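You operate a simulated robot arm through the tools that you are given. There is no shell and no other tool.

Carry out the task below with a simulated robot arm. There is one attempt and no reset: what you move stays moved.

JOB
Match the roll and lift knobs to the setting screen, then seam the can on the lifter.
Fine: the grease knob and the other cans stay as they are.
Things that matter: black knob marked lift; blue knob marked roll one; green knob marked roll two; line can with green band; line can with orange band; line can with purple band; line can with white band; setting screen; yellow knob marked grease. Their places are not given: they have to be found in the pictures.

The check looks at the end state, three seconds after you hand in, the way a careful person would. Anything else that was tipped, shoved, dropped, spilled or broken makes it a failure.

ROBOT AND FRAMES
A 7-joint arm with a two-finger parallel gripper, fixed in place. Base frame: the origin is at the foot of the arm, x ahead of it, y to its left, z up. Readings come in mm, rad, newtons and seconds.
With the tool pointing down near the work surface it reaches from about 680 to 780 mm from the base axis. Its first joint turns from -2.496 to 2.496 rad. Payload 3 kg.
Tool frame: the origin (TCP) lies between the finger pads and is the grasp point; the fingertips stand 30 mm ahead of it; z points along the fingers, y is the line along which they close. Largest opening 110 mm; finger width 20, thickness 10; the body of the gripper, 48 by 112 mm, starts 55 mm behind the TCP.
Orientation is that of the tool frame in the base frame, as a unit quaternion [w, x, y, z]. With the fingers straight down and closing along the base's y, the tool's x points along the base's -x, its y along +y and its z along -z.

CONTROLS
- The arm moves only by the tool play_rows. Its argument "rows" is a list of rows, each an object of numbers (a shift or turn left out is 0, a gripper value left out holds the last): "dx", "dy", "dz": the shift along the tool's x, y, z in mm; "wx", "wy", "wz": the turn, a rotation vector about the tool's x, y, z in rad; "hand": the closure in counts, from 0 (fully open) to 255 (shut). In form: [{"dx": .., "dy": .., "dz": .., "wx": .., "wy": .., "wz": .., "hand": ..}, ...]. A call has 1 to 20 rows; each row is the pose to reach, as a shift and turn from the pose commanded when the call began, along the tool's axes at that moment. A row lasts 0.2 s, in which the tool goes at most 50 mm and 0.15 rad; a call with a longer step from one row to the next is refused whole, and so is a gripper value outside its range. Where a pose cannot be reached the arm comes as near as it can. A force on the tool above 40 N (or 10 N above the force at the start of the call, whichever is more), or a blocked arm, ends the call early, and 0.2 s more pass. The fingers move at their own pace (about 108 mm/s each) and stop on an object; they squeeze with about 33 N. The grip force told is the motor's: it shows also when the fingers shut on nothing. Time passes only in rows, and 0.2 s behind the last, so rows that repeat a pose let the fingers close. It gives the time, the measured TCP pose, the force on the tool (base axes), the opening and the grip force at its end, in the units of the frame above (readings bear some noise), with the torque about the TCP (base axes, N m) and any sound that the robot's microphone picked up, and new pictures: "views" is both (left out), scene, wrist or none.
- Cameras (640 x 400 px; columns grow to the right, rows downward): "scene" is fixed at [47.4, 500.6, 1393.8]; the picture's right is [-0.83, -0.55, 0.00], its down [-0.20, 0.30, -0.93] and it looks along [0.52, -0.78, -0.36] (base axes); focal length 320 px, centre (320, 200). "wrist" rides on the gripper at [72, 17, -103] in the tool frame; the picture's right is [-0.23, 0.97, 0.00], its down [-0.76, -0.18, -0.62] and it looks along [-0.61, -0.14, 0.78] (tool axes); focal length 222 px, centre (320, 200).
- raise_lower(by): slides the trunk up (or, below 0, down) by that many mm; the arm rides with it, the base frame stays. It gives what a move gives, with no picture.
- probe_pixels(camera, pixels): for up to 12 pixels [column, row] of the newest picture of that camera ("zoom" is the newest enlarged one), the place [x, y, z] in the base frame of the surface seen there, good to about 3 mm. It takes no simulated time.
- inspect(camera, box): a new picture of the part [left, top, right, bottom] of that camera's present view, enlarged. It takes no simulated time.
- sign_off(): hands the job in; it is judged then, once.

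Open the gripper and draw the arm clear of the work before you hand the job in, unless the task says otherwise.

The tools are called after ">>>" as name(argument=value, ...) on one line, values as JSON. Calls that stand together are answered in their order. play_rows: Moves the arm, as the interface text tells. Its arguments: {"type":"object","properties":{"rows":{"type":"array"},"views":{"type":"string","enum":["both","scene","wrist","none"]}},"required":["rows"]} The other tools are called the same way: raise_lower (by) slides the trunk up or down; probe_pixels (camera, pixels) gives the place of the surface under pixels of a picture; inspect (camera, box) takes an enlarged picture of a part of a camera's view; sign_off () hands the job in.

At the start:

```text
clock: 0.0
tool_pos: [690.3, -318.1, 1200.7]
orientation: [-0.001, 0.0, 1.0, -0.001]
wrist_force: [0.4, 0.4, 1.0]
wrist_torque: [0.05, -0.01, 0.03]
grip_width: 110.1
gripper_force: 0.1
trunk travel left (down, up): [-743.0, 147.0]
```

scene: 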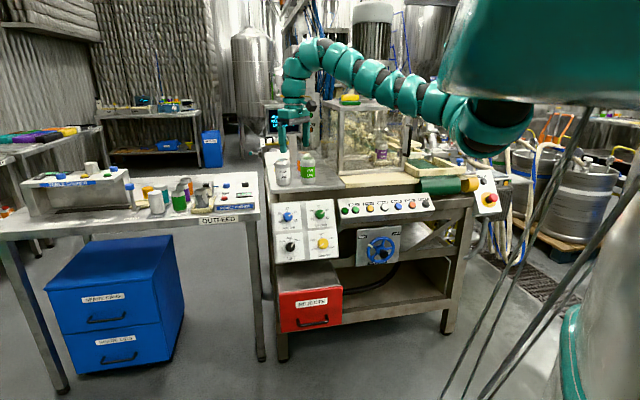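
wrist: 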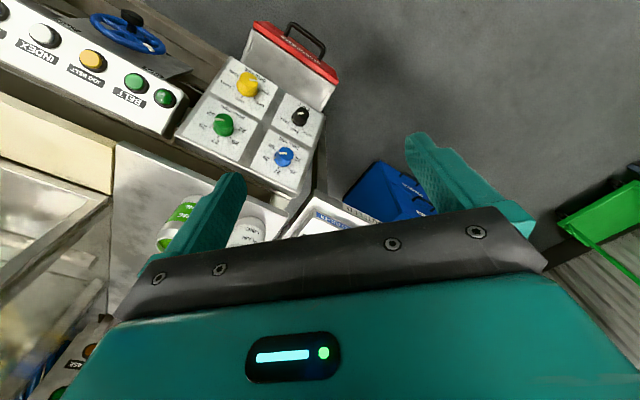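

I'll look closer at the knob panel, the setting screen and the cans before moving anything.

>>> inspect(camera="scene", box=[260, 190, 350, 265])

>>> inspect(camera="scene", box=[255, 80, 345, 190])

>>> inspect(camera="scene", box=[110, 160, 270, 240])

>>> inspect(camera="wrist", box=[170, 40, 350, 210])

```text
5.33 times, centred on (305, 228) of scene
```

zoom: 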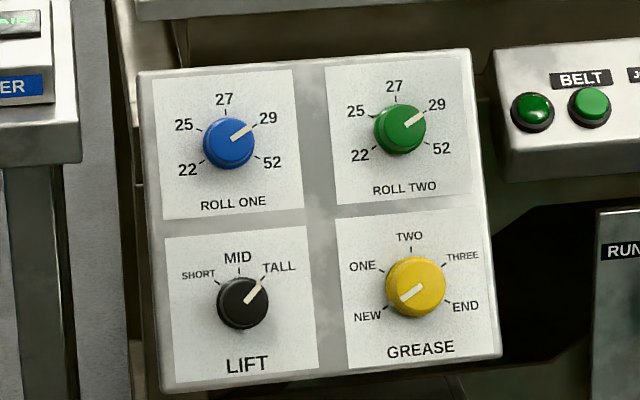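

```text
3.64 times, centred on (300, 135) of scene
```

zoom: 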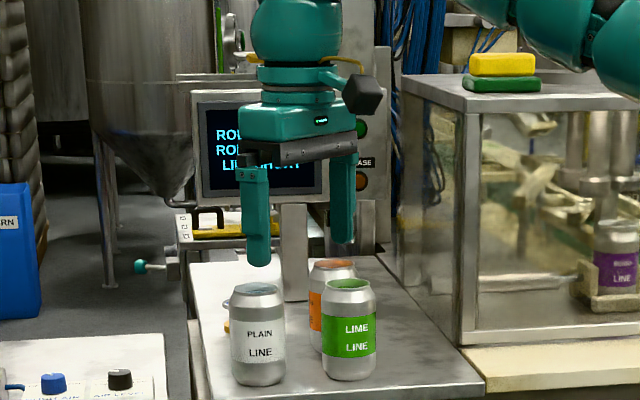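

```text
4.00 times, centred on (190, 200) of scene
```

zoom: 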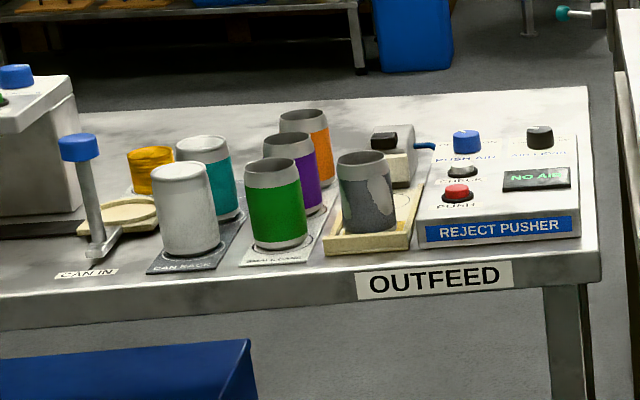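

```text
2.35 times, centred on (260, 125) of wrist
```

zoom: 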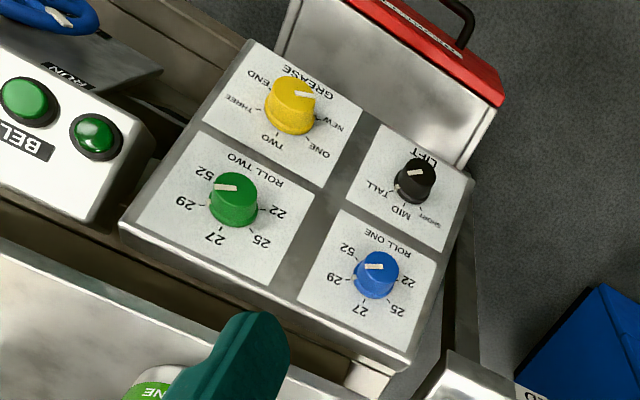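

The setting screen at around (313,117) is partly hidden by the gripper, so I'll zoom in on it along with the button rail and the guard.

>>> inspect(camera="scene", box=[262, 95, 310, 140])

>>> inspect(camera="scene", box=[335, 185, 435, 270])

>>> inspect(camera="scene", box=[320, 80, 420, 190])

>>> inspect(camera="scene", box=[400, 140, 520, 220])

>>> inspect(camera="wrist", box=[0, 0, 200, 125])

>>> inspect(camera="wrist", box=[0, 300, 140, 400])

```text
8.89 times, centred on (286, 118) of scene
```

zoom: 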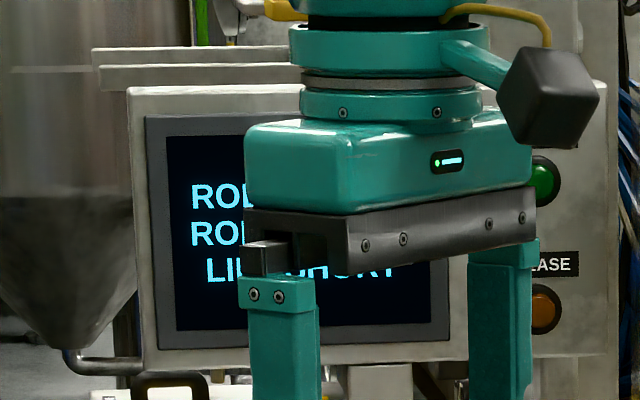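

```text
4.71 times, centred on (385, 228) of scene
```

zoom: 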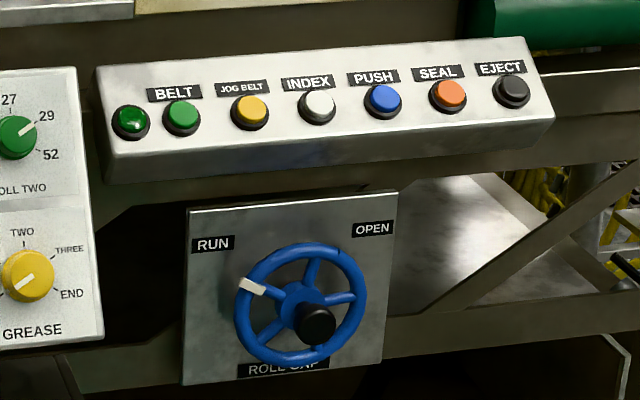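

```text
3.64 times, centred on (370, 135) of scene
```

zoom: 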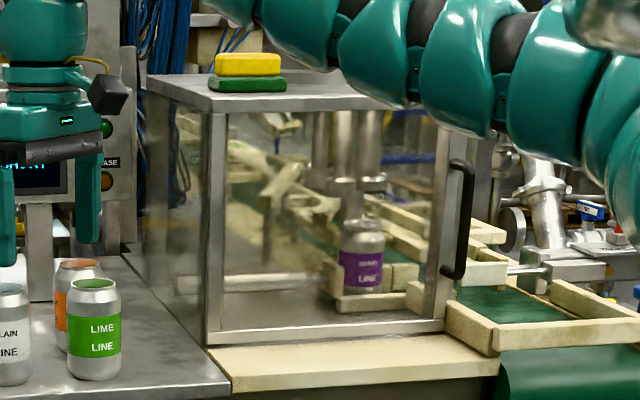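

```text
5.00 times, centred on (460, 180) of scene
```

zoom: 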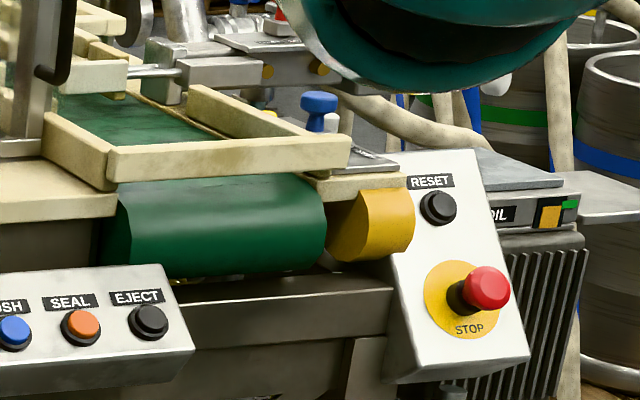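

```text
3.20 times, centred on (100, 62) of wrist
```

zoom: 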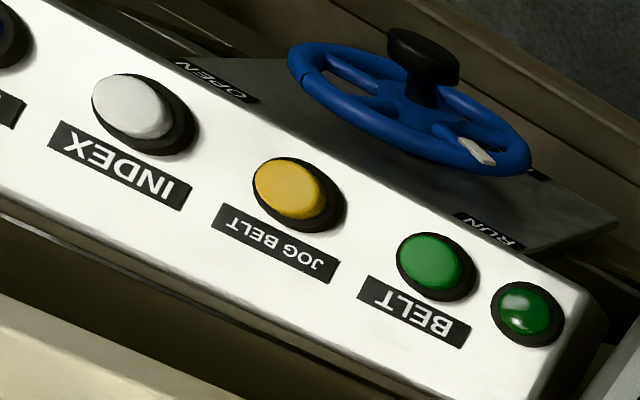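

```text
4.00 times, centred on (70, 350) of wrist
```

zoom: 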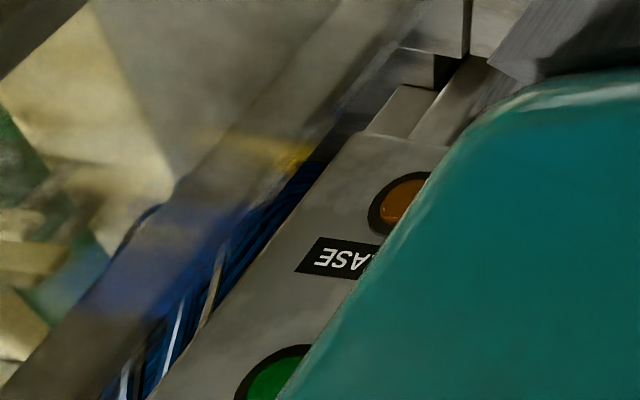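

Now I'll get the 3D places of the knobs, buttons, screen and cans from the scene picture.

>>> probe_pixels(camera="scene", pixels=[[287, 217], [319, 214], [290, 246], [323, 243], [447, 205], [432, 206], [281, 170], [307, 167], [270, 122], [382, 155], [375, 250], [490, 198]])

>>> probe_pixels(camera="wrist", pixels=[[285, 157], [223, 124], [300, 116], [247, 84], [164, 98], [137, 83], [180, 140], [310, 130], [252, 60], [280, 190], [240, 160], [92, 60]])

```text
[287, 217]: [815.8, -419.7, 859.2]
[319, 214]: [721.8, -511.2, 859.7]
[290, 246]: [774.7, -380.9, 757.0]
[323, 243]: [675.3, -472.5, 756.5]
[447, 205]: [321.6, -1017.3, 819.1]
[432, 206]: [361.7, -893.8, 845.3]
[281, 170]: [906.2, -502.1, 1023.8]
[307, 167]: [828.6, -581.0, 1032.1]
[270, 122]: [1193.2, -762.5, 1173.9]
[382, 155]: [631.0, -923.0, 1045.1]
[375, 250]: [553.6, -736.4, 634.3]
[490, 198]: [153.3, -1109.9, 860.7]
```

```text
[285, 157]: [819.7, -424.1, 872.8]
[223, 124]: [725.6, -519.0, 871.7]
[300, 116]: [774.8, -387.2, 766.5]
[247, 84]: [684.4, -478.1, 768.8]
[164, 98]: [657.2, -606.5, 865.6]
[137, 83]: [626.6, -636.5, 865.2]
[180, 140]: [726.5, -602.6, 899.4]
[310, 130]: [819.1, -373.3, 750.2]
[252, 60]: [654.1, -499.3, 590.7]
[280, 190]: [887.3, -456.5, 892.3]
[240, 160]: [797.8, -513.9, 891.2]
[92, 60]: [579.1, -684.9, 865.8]
```

The panel's knobs sit at about (816,-420,860), (722,-511,860), (775,-381,757), and face outward and up along n≈(-0.61,0.62,0.48). The gripper hides the screen, so I lower the trunk to bring the hand toward panel height and out of the way of the screen.

>>> raise_lower(by=-200)

>>> play_rows(rows=[{"dx": 0, "dy": 0, "dz": 0}], views="both")

>>> inspect(camera="scene", box=[262, 90, 326, 150])

```text
clock: 2.2
tool_pos: [689.7, -319.8, 1000.5]
orientation: [0.0, 0.001, 1.0, 0.0]
wrist_force: [-0.7, 0.2, 0.5]
wrist_torque: [-0.03, 0.02, -0.01]
grip_width: 110.0
gripper_force: 0.1
trunk travel left (down, up): [-543.0, 347.0]
```

```text
clock: 2.6
tool_pos: [690.6, -318.5, 1000.8]
orientation: [0.0, 0.0, 1.0, 0.0]
wrist_force: [-0.3, -0.8, -0.1]
wrist_torque: [-0.01, -0.01, 0.0]
grip_width: 110.0
gripper_force: 0.1
trunk travel left (down, up): [-543.0, 347.0]
```

scene: 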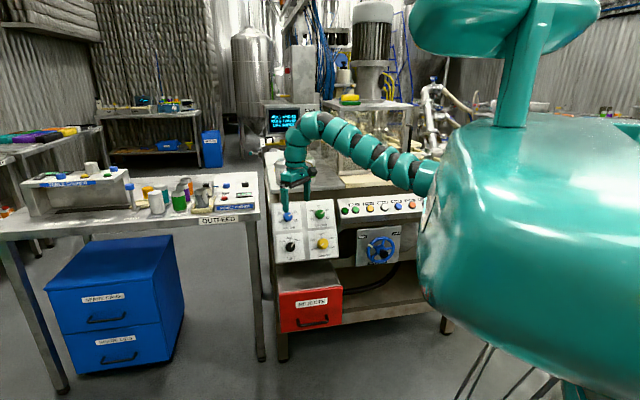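
wrist: 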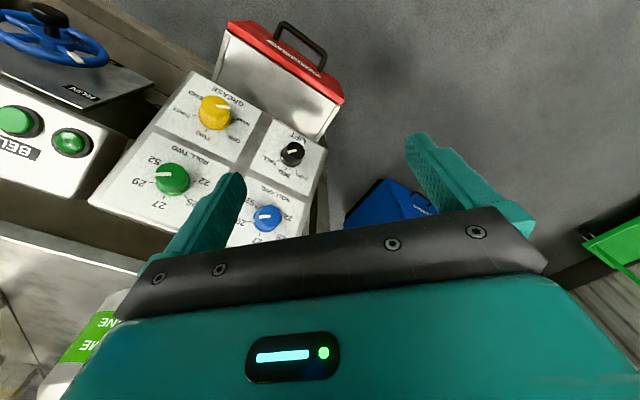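

```text
6.67 times, centred on (294, 120) of scene
```

zoom: 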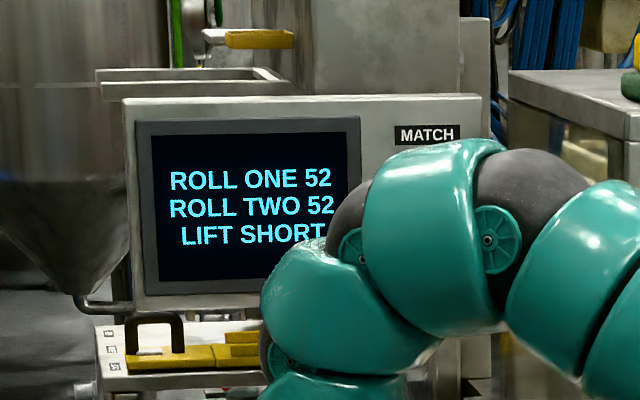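

The screen reads ROLL ONE 52, ROLL TWO 52, LIFT SHORT, with a MATCH lamp to the right. Now I take zoomed views of the panel to measure its plane and tick positions.

>>> inspect(camera="wrist", box=[80, 65, 340, 250])

>>> probe_pixels(camera="zoom", pixels=[[140, 280], [255, 270], [250, 330], [345, 175], [400, 60], [300, 150], [480, 170], [560, 260], [500, 330], [420, 420], [560, 190], [230, 210]])

```text
2.16 times, centred on (210, 158) of wrist
```

zoom: 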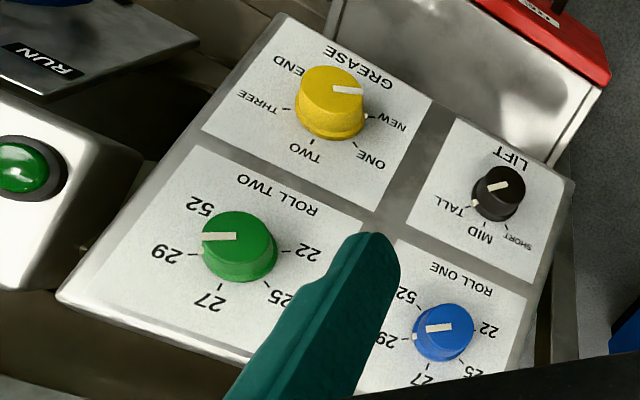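

```text
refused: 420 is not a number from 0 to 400
```

The panel is well seen; I probe points on the plates and knob tops within the zoomed picture.

>>> probe_pixels(camera="zoom", pixels=[[120, 280], [300, 250], [250, 345], [345, 175], [290, 50], [390, 130], [450, 150], [535, 255], [420, 260], [500, 300], [560, 190], [220, 170]])

>>> probe_pixels(camera="zoom", pixels=[[218, 236], [205, 237], [240, 225], [240, 265], [440, 326], [455, 320], [497, 185], [505, 178], [330, 85], [240, 215], [270, 250], [205, 255]])

```text
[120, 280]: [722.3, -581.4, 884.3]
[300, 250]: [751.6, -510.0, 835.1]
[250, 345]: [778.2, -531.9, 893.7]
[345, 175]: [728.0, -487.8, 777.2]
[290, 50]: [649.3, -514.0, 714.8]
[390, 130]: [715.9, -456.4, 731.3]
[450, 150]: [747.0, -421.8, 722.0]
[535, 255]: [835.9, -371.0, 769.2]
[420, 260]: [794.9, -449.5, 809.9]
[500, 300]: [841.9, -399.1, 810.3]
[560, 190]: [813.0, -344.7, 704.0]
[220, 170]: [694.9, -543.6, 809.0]
```

```text
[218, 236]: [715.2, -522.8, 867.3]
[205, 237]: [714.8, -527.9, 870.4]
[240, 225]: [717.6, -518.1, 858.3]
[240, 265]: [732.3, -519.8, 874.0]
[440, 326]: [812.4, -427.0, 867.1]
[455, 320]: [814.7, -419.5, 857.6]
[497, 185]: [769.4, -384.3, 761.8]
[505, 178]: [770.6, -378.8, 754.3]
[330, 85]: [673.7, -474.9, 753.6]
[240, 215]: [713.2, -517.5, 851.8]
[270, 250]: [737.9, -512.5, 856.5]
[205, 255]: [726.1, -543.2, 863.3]
```

Panel plane fits n≈(-0.607,0.618,0.5) with offset −353 mm, and the knobs stand about 29 mm proud. I swing the tool to face the panel, 130 mm off the plane in front of the blue knob.

>>> play_rows(rows=[{"dx": -6.3, "dy": -3.9, "dz": 9, "wx": 0.0415, "wy": -0.099, "wz": 0.0718}, {"dx": -12.6, "dy": -7.8, "dz": 18, "wx": 0.083, "wy": -0.1979, "wz": 0.1437}, {"dx": -18.9, "dy": -11.7, "dz": 27, "wx": 0.1244, "wy": -0.2969, "wz": 0.2155}, {"dx": -25.2, "dy": -15.6, "dz": 36, "wx": 0.1659, "wy": -0.3958, "wz": 0.2874}, {"dx": -31.5, "dy": -19.5, "dz": 45, "wx": 0.2074, "wy": -0.4948, "wz": 0.3592}, {"dx": -37.8, "dy": -23.4, "dz": 54, "wx": 0.2489, "wy": -0.5937, "wz": 0.431}, {"dx": -44.1, "dy": -27.3, "dz": 63, "wx": 0.2904, "wy": -0.6927, "wz": 0.5029}, {"dx": -50.4, "dy": -31.2, "dz": 72, "wx": 0.3318, "wy": -0.7916, "wz": 0.5747}, {"dx": -56.7, "dy": -35.1, "dz": 81, "wx": 0.3733, "wy": -0.8906, "wz": 0.6466}, {"dx": -63, "dy": -39, "dz": 90, "wx": 0.4148, "wy": -0.9895, "wz": 0.7184}, {"dx": -63, "dy": -39, "dz": 90, "wx": 0.4148, "wy": -0.9895, "wz": 0.7184}], views="both")

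```text
clock: 5.0
tool_pos: [753.4, -357.8, 911.0]
orientation: [0.461, 0.335, 0.799, -0.193]
wrist_force: [-0.1, 0.3, -0.6]
wrist_torque: [-0.01, -0.02, -0.01]
grip_width: 109.9
gripper_force: 0.0
out of reach, approached as far as the arm can: row 2, 3, 4
trunk travel left (down, up): [-543.0, 347.0]
```

scene: 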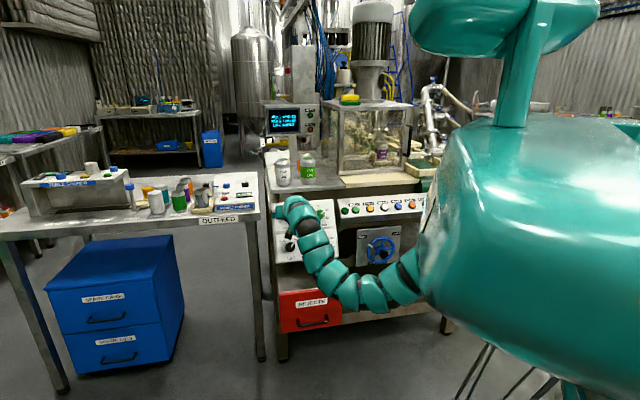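
wrist: 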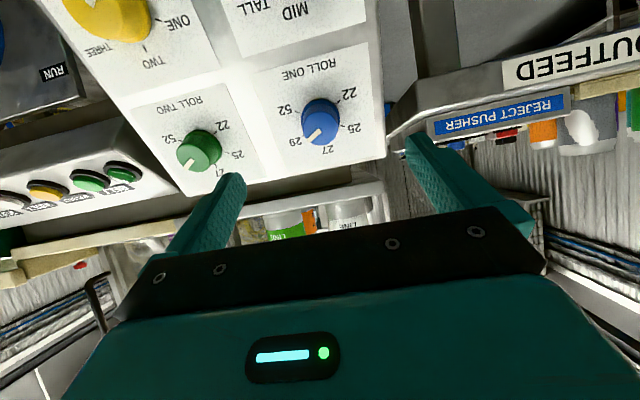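

The pose was reached and the panel is upside-down in the wrist view, with the blue knob at (320,120). I inspect the screen fully, plus close views of the knobs.

>>> inspect(camera="scene", box=[258, 95, 328, 140])

>>> inspect(camera="wrist", box=[260, 60, 390, 160])

>>> probe_pixels(camera="zoom", pixels=[[300, 295], [215, 285], [390, 285], [280, 255], [270, 360], [330, 290], [330, 400], [165, 300], [420, 250], [100, 150], [500, 150], [300, 330]])

```text
8.89 times, centred on (293, 118) of scene
```

zoom: 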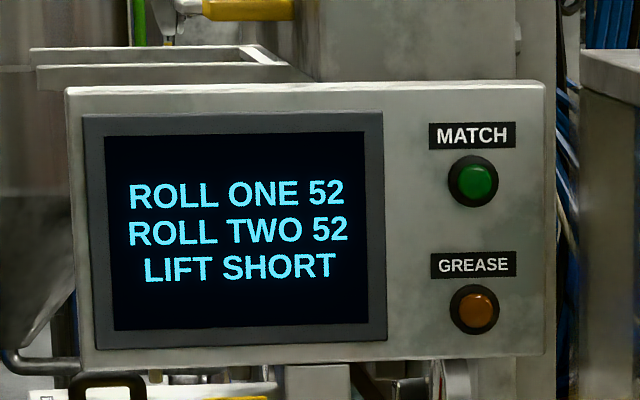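

```text
4.00 times, centred on (325, 110) of wrist
```

zoom: 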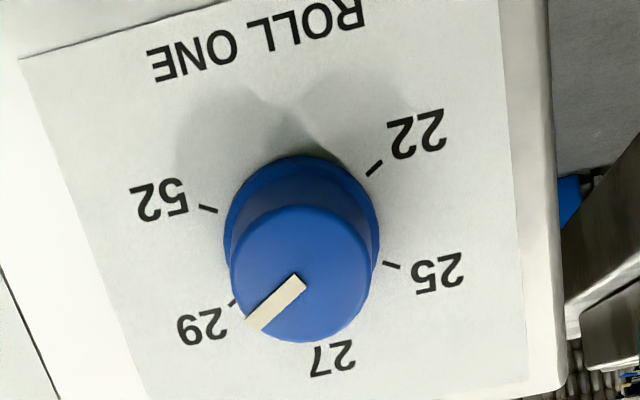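

```text
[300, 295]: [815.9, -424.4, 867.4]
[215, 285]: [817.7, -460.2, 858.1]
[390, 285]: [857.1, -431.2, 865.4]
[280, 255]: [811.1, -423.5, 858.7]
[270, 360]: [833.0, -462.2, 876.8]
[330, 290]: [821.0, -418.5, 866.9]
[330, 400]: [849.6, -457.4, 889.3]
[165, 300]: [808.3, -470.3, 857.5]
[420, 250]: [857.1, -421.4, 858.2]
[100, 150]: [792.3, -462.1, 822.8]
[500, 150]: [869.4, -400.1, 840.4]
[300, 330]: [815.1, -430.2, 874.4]
```

MATCH looks like a lamp/button beside the screen, and the blue ticks measure at ±60°/±120° around a centre close to tool (-5,0). I check the clearance to the outfeed table at the right of the view before approaching.

>>> probe_pixels(camera="wrist", pixels=[[392, 140], [440, 130], [500, 75], [400, 70], [385, 150], [200, 160], [195, 148], [320, 195], [340, 215], [100, 175]])

>>> inspect(camera="wrist", box=[140, 90, 260, 190])

```text
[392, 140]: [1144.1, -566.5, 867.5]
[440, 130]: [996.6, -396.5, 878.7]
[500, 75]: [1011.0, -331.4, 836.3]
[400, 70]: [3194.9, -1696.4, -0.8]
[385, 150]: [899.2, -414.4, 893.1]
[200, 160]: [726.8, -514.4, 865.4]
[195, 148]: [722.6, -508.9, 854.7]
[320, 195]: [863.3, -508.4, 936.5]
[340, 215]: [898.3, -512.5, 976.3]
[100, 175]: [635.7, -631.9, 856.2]
```

```text
4.00 times, centred on (200, 140) of wrist
```

zoom: 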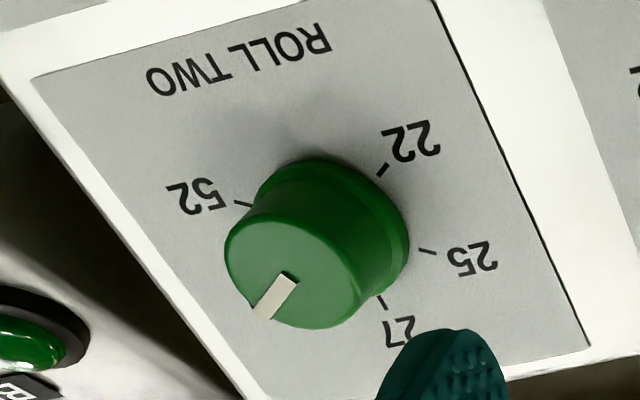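

Both roll knobs share the same height on the panel: blue at tool (-5.8,0) and green at (-5.8,-135). I pre-turn the hand -30°, narrow the fingers to about 70 mm and advance onto the blue knob.

>>> play_rows(rows=[{"dx": -1.4, "wz": -0.131, "hand": 93}, {"dx": -2.8, "wz": -0.262, "hand": 93}, {"dx": -4.2, "wz": -0.393, "hand": 93}, {"dx": -5.5, "wz": -0.5236, "hand": 93}, {"dx": -5.5, "dz": 25, "wz": -0.5236, "hand": 93}, {"dx": -5.5, "dz": 50, "wz": -0.5236, "hand": 93}, {"dx": -5.5, "dz": 70, "wz": -0.5236, "hand": 93}, {"dx": -5.5, "dz": 80, "wz": -0.5236, "hand": 93}], views="both")

>>> inspect(camera="wrist", box=[200, 60, 420, 220])

```text
clock: 6.8
tool_pos: [803.8, -409.6, 875.5]
orientation: [0.395, 0.117, 0.858, -0.306]
wrist_force: [0.3, -0.4, -0.2]
wrist_torque: [-0.02, 0.0, -0.02]
grip_width: 69.6
gripper_force: 0.1
trunk travel left (down, up): [-543.0, 347.0]
```

scene: 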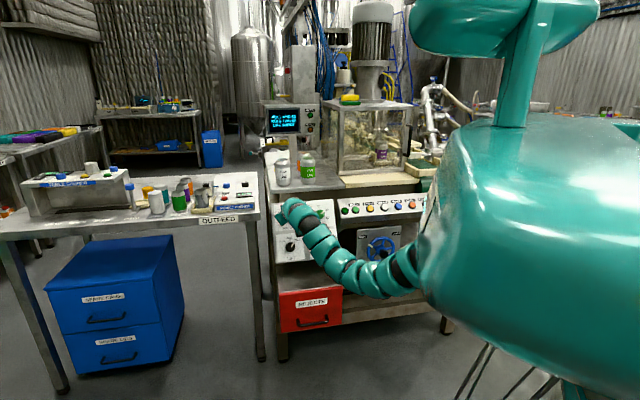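
wrist: 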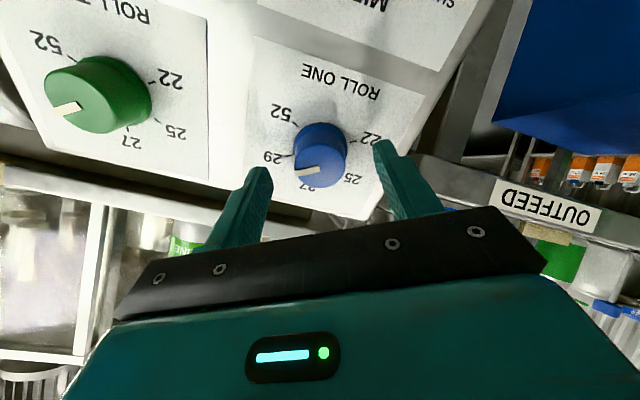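

```text
2.50 times, centred on (310, 140) of wrist
```

zoom: 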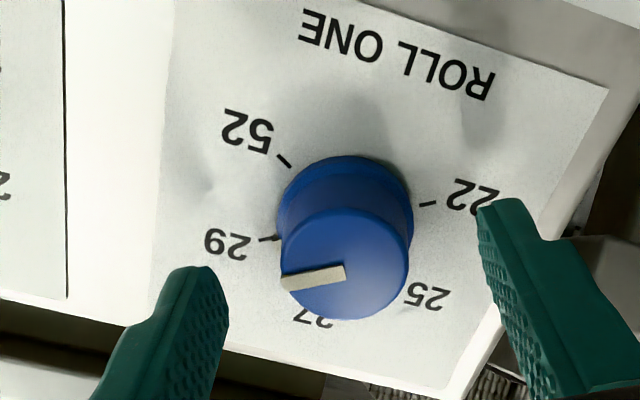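

The knob sits centred between the fingers (tool offset under 2 mm). I advance 13 mm more and close on it.

>>> play_rows(rows=[{"dz": 7, "hand": 93}, {"dz": 13, "hand": 93}, {"dz": 13, "hand": 170}, {"dz": 13, "hand": 255}, {"dz": 13, "hand": 255}, {"dz": 13, "hand": 255}], views="wrist")

```text
clock: 8.2
tool_pos: [810.9, -417.8, 867.3]
orientation: [0.395, 0.117, 0.859, -0.306]
wrist_force: [-2.2, 2.0, -4.5]
wrist_torque: [0.13, 0.09, 0.01]
grip_width: 34.4
gripper_force: 45.3
trunk travel left (down, up): [-543.0, 347.0]
```

wrist: 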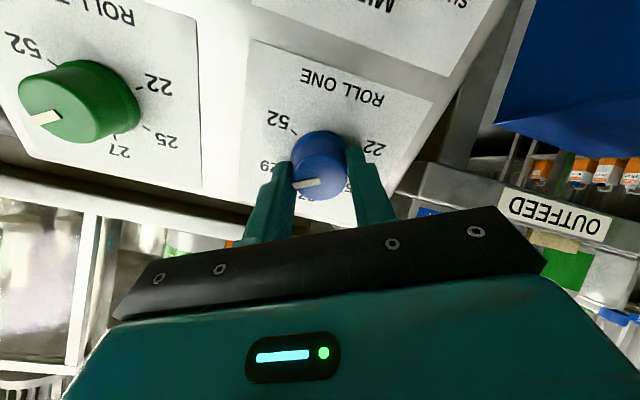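

Gripped at 34.4 mm. Now I twist clockwise by 60° in eight steps.

>>> play_rows(rows=[{"wz": 0.131, "hand": 255}, {"wz": 0.262, "hand": 255}, {"wz": 0.393, "hand": 255}, {"wz": 0.524, "hand": 255}, {"wz": 0.654, "hand": 255}, {"wz": 0.785, "hand": 255}, {"wz": 0.916, "hand": 255}, {"wz": 1.047, "hand": 255}, {"wz": 1.047, "hand": 255}], views="wrist")

>>> inspect(camera="wrist", box=[220, 60, 420, 220])

```text
clock: 10.2
tool_pos: [810.1, -417.9, 868.4]
orientation: [0.495, 0.531, 0.684, -0.067]
wrist_force: [-2.9, 1.0, -3.3]
wrist_torque: [0.44, 0.35, 0.39]
grip_width: 34.5
gripper_force: 45.1
trunk travel left (down, up): [-543.0, 347.0]
```

wrist: 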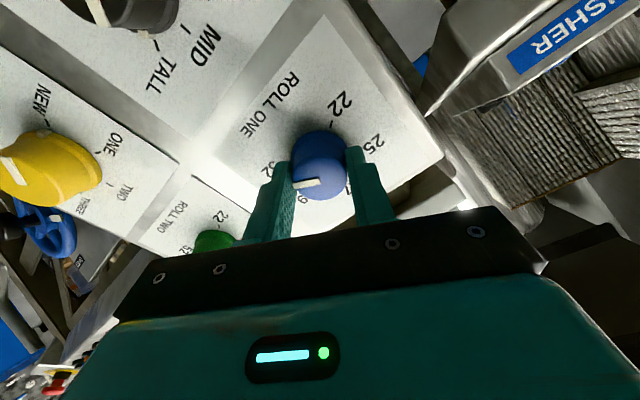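

```text
2.50 times, centred on (320, 140) of wrist
```

zoom: 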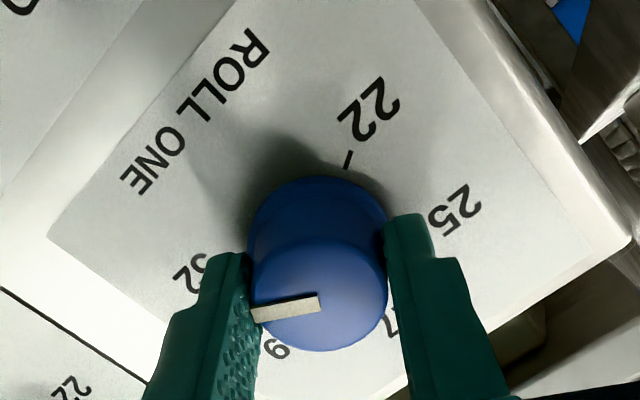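

The knob turned along with the hand (pointer unchanged relative to the fingers). I open and back off along the axis to check where it rests.

>>> play_rows(rows=[{"hand": 93}, {"hand": 93}, {"hand": 93}, {"dz": -30, "hand": 93}, {"dz": -70, "hand": 93}], views="both")

>>> inspect(camera="wrist", box=[220, 40, 420, 200])

>>> inspect(camera="scene", box=[258, 95, 328, 140])

```text
clock: 11.4
tool_pos: [767.7, -373.5, 903.9]
orientation: [0.495, 0.53, 0.685, -0.068]
wrist_force: [-0.6, -0.1, 0.4]
wrist_torque: [0.04, 0.05, 0.0]
grip_width: 69.9
gripper_force: 0.1
trunk travel left (down, up): [-543.0, 347.0]
```

scene: 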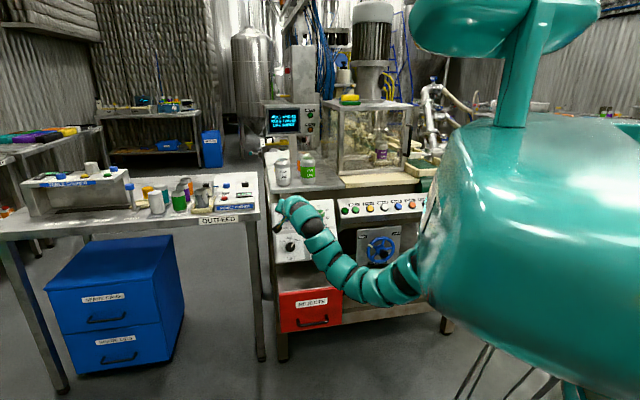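
wrist: 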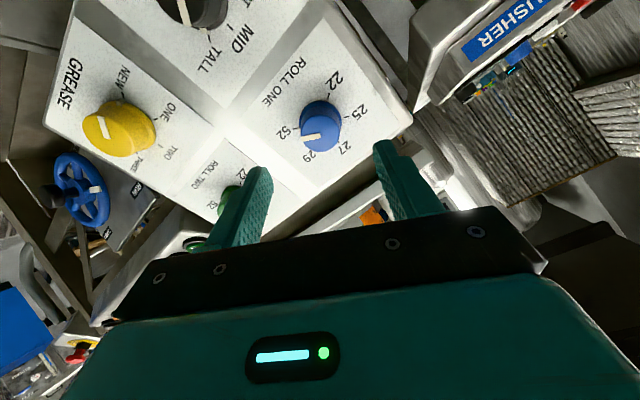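

```text
2.50 times, centred on (320, 120) of wrist
```

zoom: 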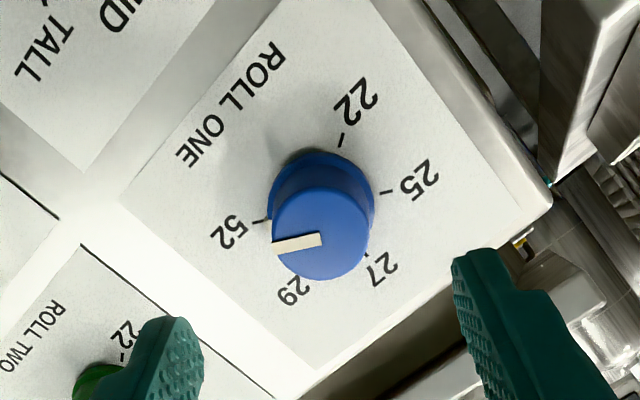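

```text
8.89 times, centred on (293, 118) of scene
```

zoom: 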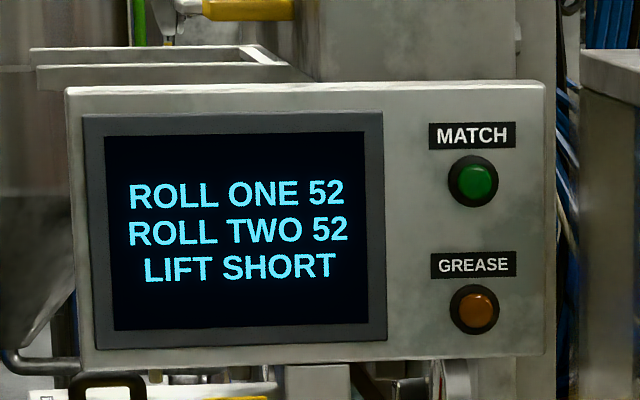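

Blue now points at the 52 tick within a few degrees. Next I shift 135 mm along the panel to the green knob, turning back to -30°, and approach to 50 mm above the plate.

>>> play_rows(rows=[{"dx": -8.5, "dy": -14.5, "wz": -0.131, "hand": 93}, {"dx": -17, "dy": -28.9, "wz": -0.262, "hand": 93}, {"dx": -25.5, "dy": -43.4, "wz": -0.393, "hand": 93}, {"dx": -34, "dy": -57.8, "wz": -0.524, "hand": 93}, {"dx": -42.4, "dy": -72.3, "wz": -0.654, "hand": 93}, {"dx": -50.9, "dy": -86.7, "wz": -0.785, "hand": 93}, {"dx": -59.4, "dy": -101.2, "wz": -0.916, "hand": 93}, {"dx": -67.9, "dy": -115.6, "wz": -1.047, "hand": 93}, {"dx": -67.9, "dy": -115.6, "wz": -1.047, "hand": 93}, {"dx": -67.9, "dy": -115.6, "dz": 25, "wz": -1.047, "hand": 93}, {"dx": -67.9, "dy": -115.6, "dz": 45, "wz": -1.047, "hand": 93}, {"dx": -67.9, "dy": -115.6, "dz": 59, "wz": -1.047, "hand": 93}], views="both")

>>> inspect(camera="wrist", box=[200, 60, 420, 220])

```text
clock: 14.0
tool_pos: [709.2, -505.5, 875.6]
orientation: [0.394, 0.118, 0.859, -0.306]
wrist_force: [-0.1, 0.2, 0.9]
wrist_torque: [-0.01, 0.02, 0.03]
grip_width: 69.7
gripper_force: 0.1
trunk travel left (down, up): [-543.0, 347.0]
```

scene: 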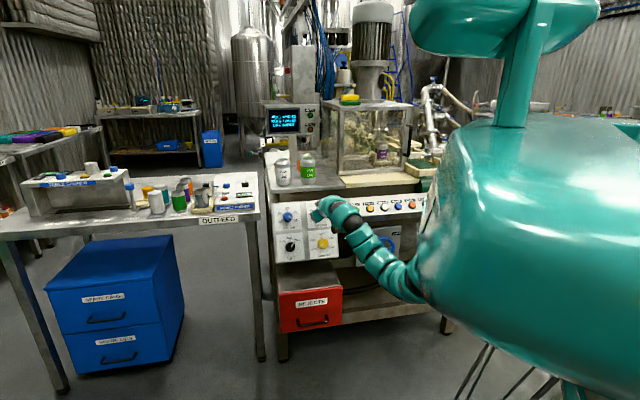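
wrist: 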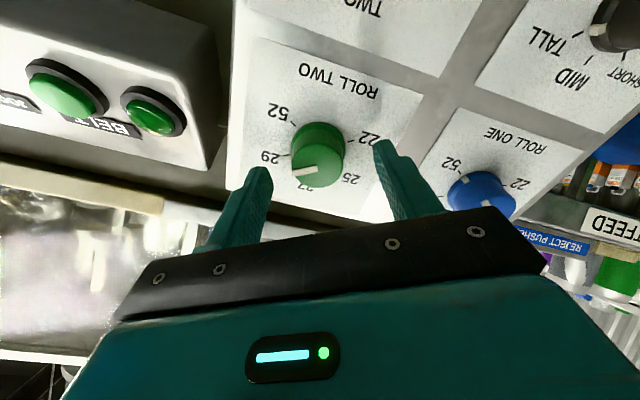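

```text
2.50 times, centred on (310, 140) of wrist
```

zoom: 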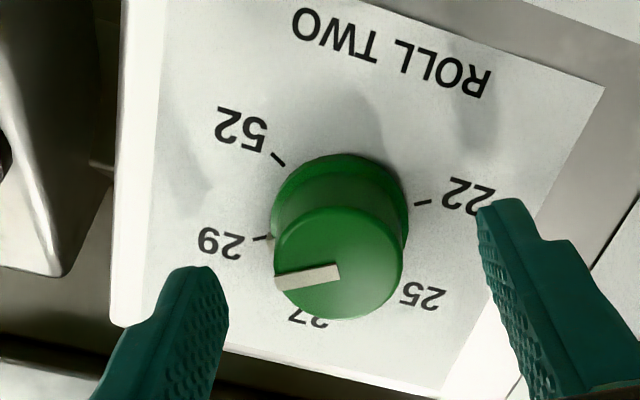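

Green is centred too, about 1.5 mm to the left. I shift by that, advance 12 mm and close on it.

>>> play_rows(rows=[{"dy": -1.3, "dz": 6, "hand": 93}, {"dy": -1.3, "dz": 12, "hand": 93}, {"dy": -1.3, "dz": 12, "hand": 170}, {"dy": -1.3, "dz": 12, "hand": 255}, {"dy": -1.3, "dz": 12, "hand": 255}, {"dy": -1.3, "dz": 12, "hand": 255}], views="wrist")

```text
clock: 15.4
tool_pos: [715.7, -514.0, 869.4]
orientation: [0.395, 0.117, 0.858, -0.306]
wrist_force: [2.0, -1.0, 0.4]
wrist_torque: [-0.15, -0.24, 0.14]
grip_width: 34.2
gripper_force: 45.0
trunk travel left (down, up): [-543.0, 347.0]
```

wrist: 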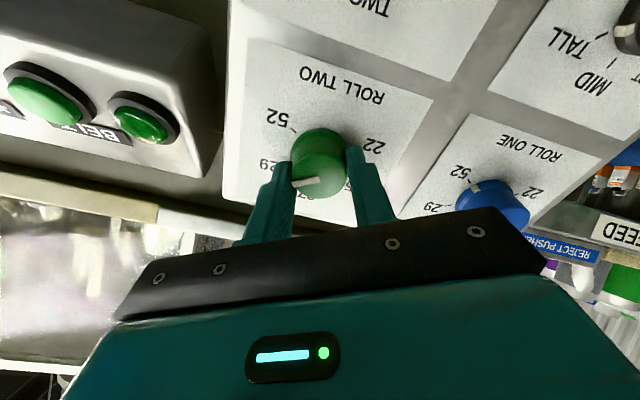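

Green is gripped at 34.2 mm. I twist it clockwise 60°, open, and back off.

>>> play_rows(rows=[{"wz": 0.131, "hand": 255}, {"wz": 0.262, "hand": 255}, {"wz": 0.393, "hand": 255}, {"wz": 0.524, "hand": 255}, {"wz": 0.654, "hand": 255}, {"wz": 0.785, "hand": 255}, {"wz": 0.916, "hand": 255}, {"wz": 1.047, "hand": 255}, {"wz": 1.047, "hand": 255}], views="wrist")

>>> inspect(camera="wrist", box=[220, 60, 420, 220])

```text
clock: 17.4
tool_pos: [715.1, -514.1, 870.0]
orientation: [0.495, 0.531, 0.685, -0.067]
wrist_force: [-3.8, -6.9, 2.0]
wrist_torque: [0.25, 0.43, 0.04]
grip_width: 34.5
gripper_force: 45.0
trunk travel left (down, up): [-543.0, 347.0]
```

wrist: 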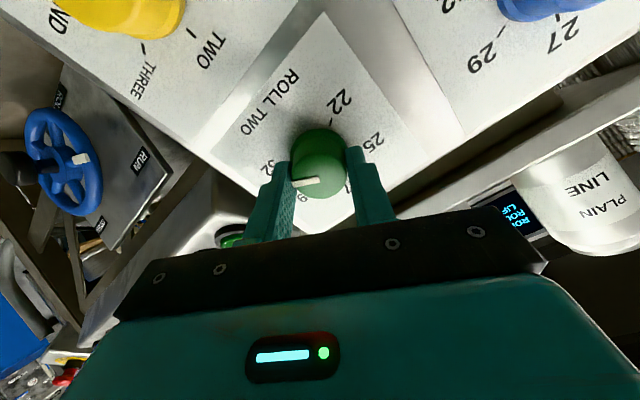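

```text
2.50 times, centred on (320, 140) of wrist
```

zoom: 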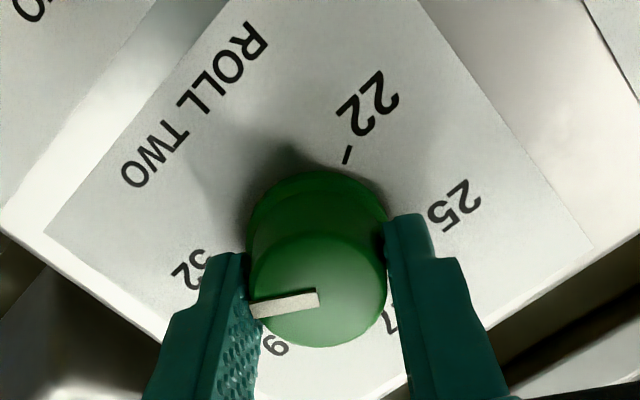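

Green's pointer followed the hand to the 52 tick. I open, retreat to about 110 mm off the plate, and go across to the black lift knob with the hand square to the panel.

>>> play_rows(rows=[{"hand": 93}, {"hand": 93}, {"hand": 93}, {"dz": -30, "hand": 93}, {"dz": -73, "hand": 93}, {"dx": 35, "dy": 10.8, "dz": -73, "wz": -0.105, "hand": 93}, {"dx": 71, "dy": 21.7, "dz": -73, "wz": -0.21, "hand": 93}, {"dx": 106, "dy": 32.5, "dz": -73, "wz": -0.315, "hand": 93}, {"dx": 142, "dy": 43.4, "dz": -73, "wz": -0.42, "hand": 93}, {"dx": 177.1, "dy": 54.2, "dz": -73, "wz": -0.5236, "hand": 93}, {"dx": 177.1, "dy": 54.2, "dz": -73, "wz": -0.5236, "hand": 93}], views="both")

>>> inspect(camera="wrist", box=[240, 40, 400, 168])

>>> inspect(camera="scene", box=[260, 190, 350, 265])

```text
clock: 19.8
tool_pos: [723.1, -327.9, 796.0]
orientation: [0.462, 0.335, 0.798, -0.194]
wrist_force: [0.2, -0.1, 1.0]
wrist_torque: [-0.02, -0.01, -0.02]
grip_width: 69.9
gripper_force: 0.0
trunk travel left (down, up): [-543.0, 347.0]
```

scene: 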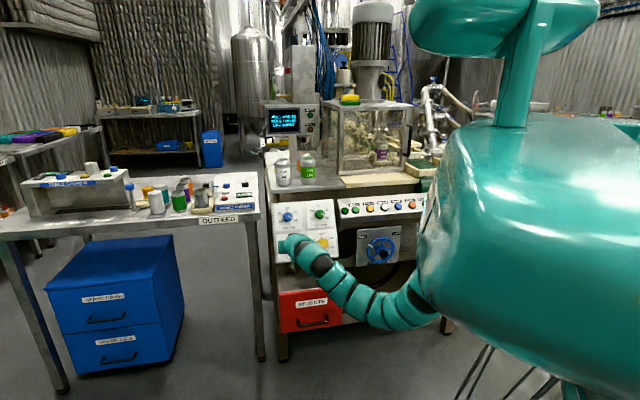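
wrist: 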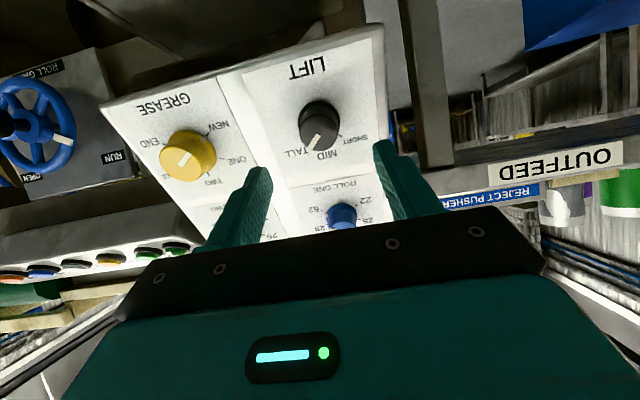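

```text
3.12 times, centred on (320, 104) of wrist
```

zoom: 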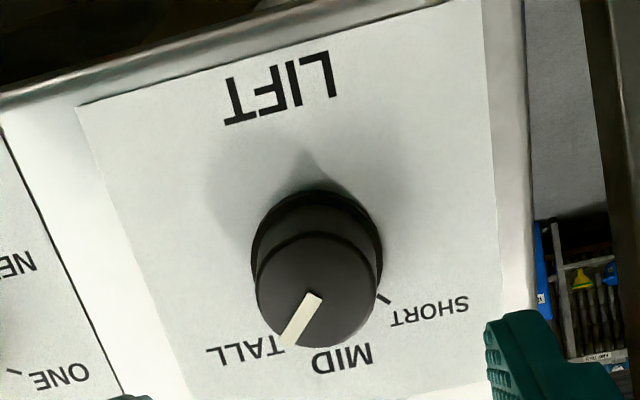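

```text
5.33 times, centred on (305, 228) of scene
```

zoom: 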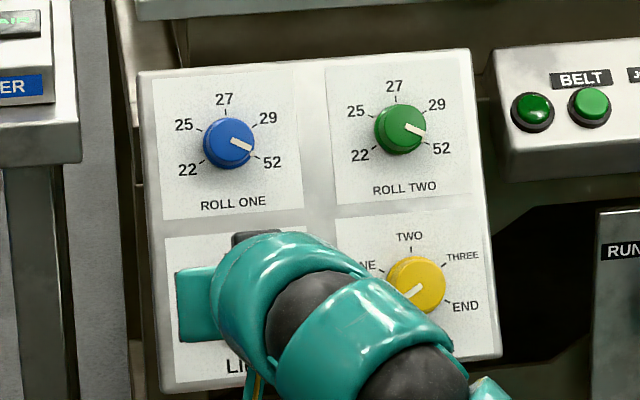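

Blue and green both point at 52 in the scene view. The black knob is centred ahead of the tool, with TALL at +45° and SHORT at -45°, so it needs a 90° counter-clockwise turn; I pre-turn +45° and approach.

>>> play_rows(rows=[{"dx": -0.2, "wz": 0.131, "hand": 93}, {"dx": -0.4, "wz": 0.262, "hand": 93}, {"dx": -0.6, "wz": 0.393, "hand": 93}, {"dx": -0.8, "wz": 0.524, "hand": 93}, {"dx": -1, "wz": 0.654, "hand": 93}, {"dx": -1, "wz": 0.785, "hand": 93}, {"dx": -1, "dz": 25, "wz": 0.785, "hand": 93}, {"dx": -1, "dz": 45, "wz": 0.785, "hand": 93}, {"dx": -1, "dz": 60, "wz": 0.785, "hand": 93}], views="both")

>>> inspect(camera="wrist", box=[200, 60, 420, 220])

```text
clock: 21.8
tool_pos: [760.7, -367.2, 767.4]
orientation: [0.499, 0.616, 0.61, -0.002]
wrist_force: [-0.3, 0.4, 0.7]
wrist_torque: [0.01, 0.01, 0.01]
grip_width: 69.9
gripper_force: 0.1
trunk travel left (down, up): [-543.0, 347.0]
```

scene: 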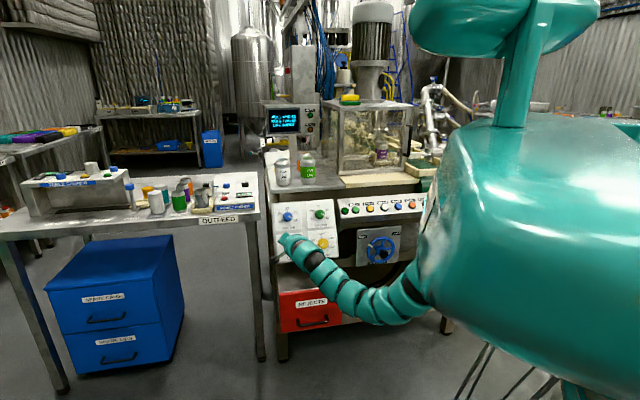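
wrist: 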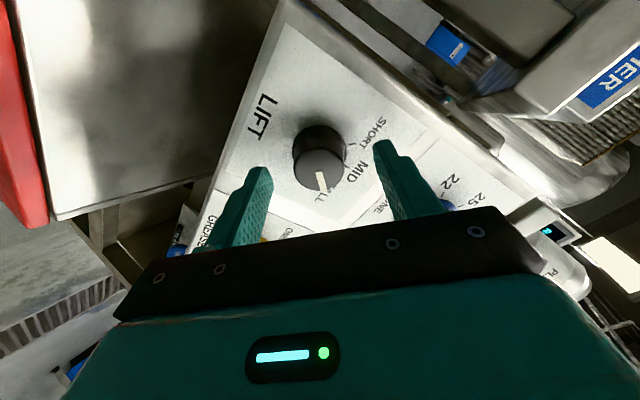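

```text
2.50 times, centred on (310, 140) of wrist
```

zoom: 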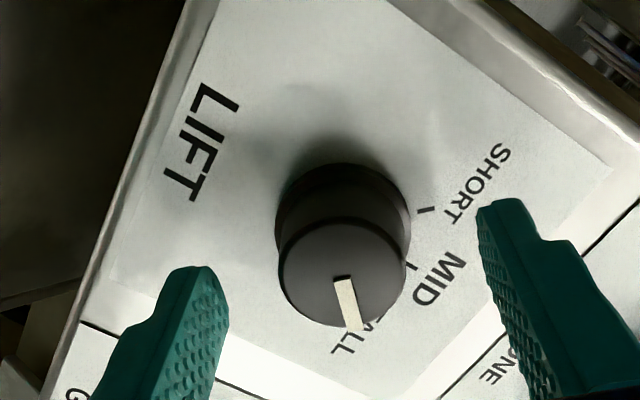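

The lift knob is centred between the fingers and its pointer lies along the tool's -x (TALL). I advance 12 mm and close.

>>> play_rows(rows=[{"dz": 6, "hand": 93}, {"dz": 12, "hand": 93}, {"dz": 12, "hand": 170}, {"dz": 12, "hand": 255}, {"dz": 12, "hand": 255}, {"dz": 12, "hand": 255}], views="wrist")

```text
clock: 23.2
tool_pos: [767.7, -373.6, 760.5]
orientation: [0.5, 0.616, 0.609, -0.004]
wrist_force: [-7.3, -2.7, -4.8]
wrist_torque: [-0.24, 0.16, -0.44]
grip_width: 35.0
gripper_force: 44.7
trunk travel left (down, up): [-543.0, 347.0]
```

wrist: 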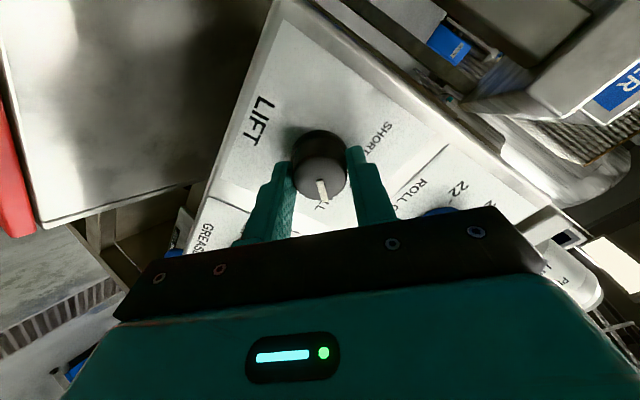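

Gripped at 35 mm. I twist counter-clockwise about 90° in twelve steps.

>>> play_rows(rows=[{"wz": -0.132, "hand": 255}, {"wz": -0.264, "hand": 255}, {"wz": -0.396, "hand": 255}, {"wz": -0.528, "hand": 255}, {"wz": -0.66, "hand": 255}, {"wz": -0.792, "hand": 255}, {"wz": -0.924, "hand": 255}, {"wz": -1.056, "hand": 255}, {"wz": -1.188, "hand": 255}, {"wz": -1.32, "hand": 255}, {"wz": -1.45, "hand": 255}, {"wz": -1.58, "hand": 255}, {"wz": -1.58, "hand": 255}], views="wrist")

>>> inspect(camera="wrist", box=[220, 60, 420, 220])

```text
clock: 26.0
tool_pos: [767.7, -373.1, 761.4]
orientation: [0.349, 0.001, 0.866, -0.357]
wrist_force: [-8.3, -7.1, -4.9]
wrist_torque: [0.4, 0.15, -0.46]
grip_width: 34.8
gripper_force: 45.2
trunk travel left (down, up): [-543.0, 347.0]
```

wrist: 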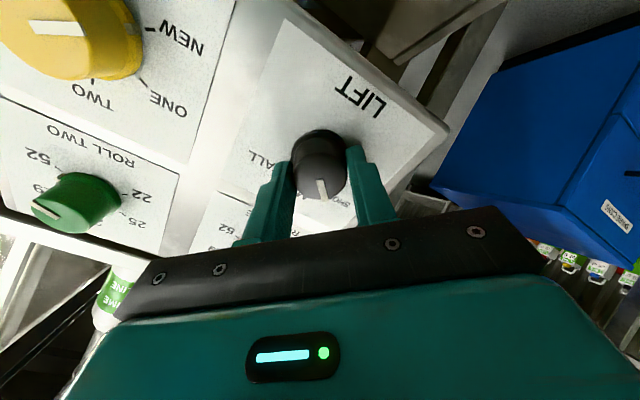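

```text
2.50 times, centred on (320, 140) of wrist
```

zoom: 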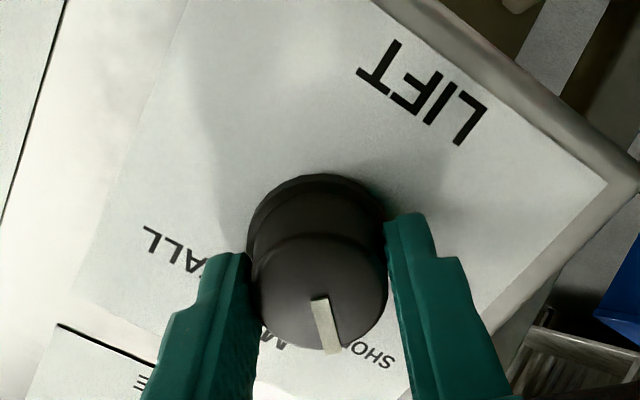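

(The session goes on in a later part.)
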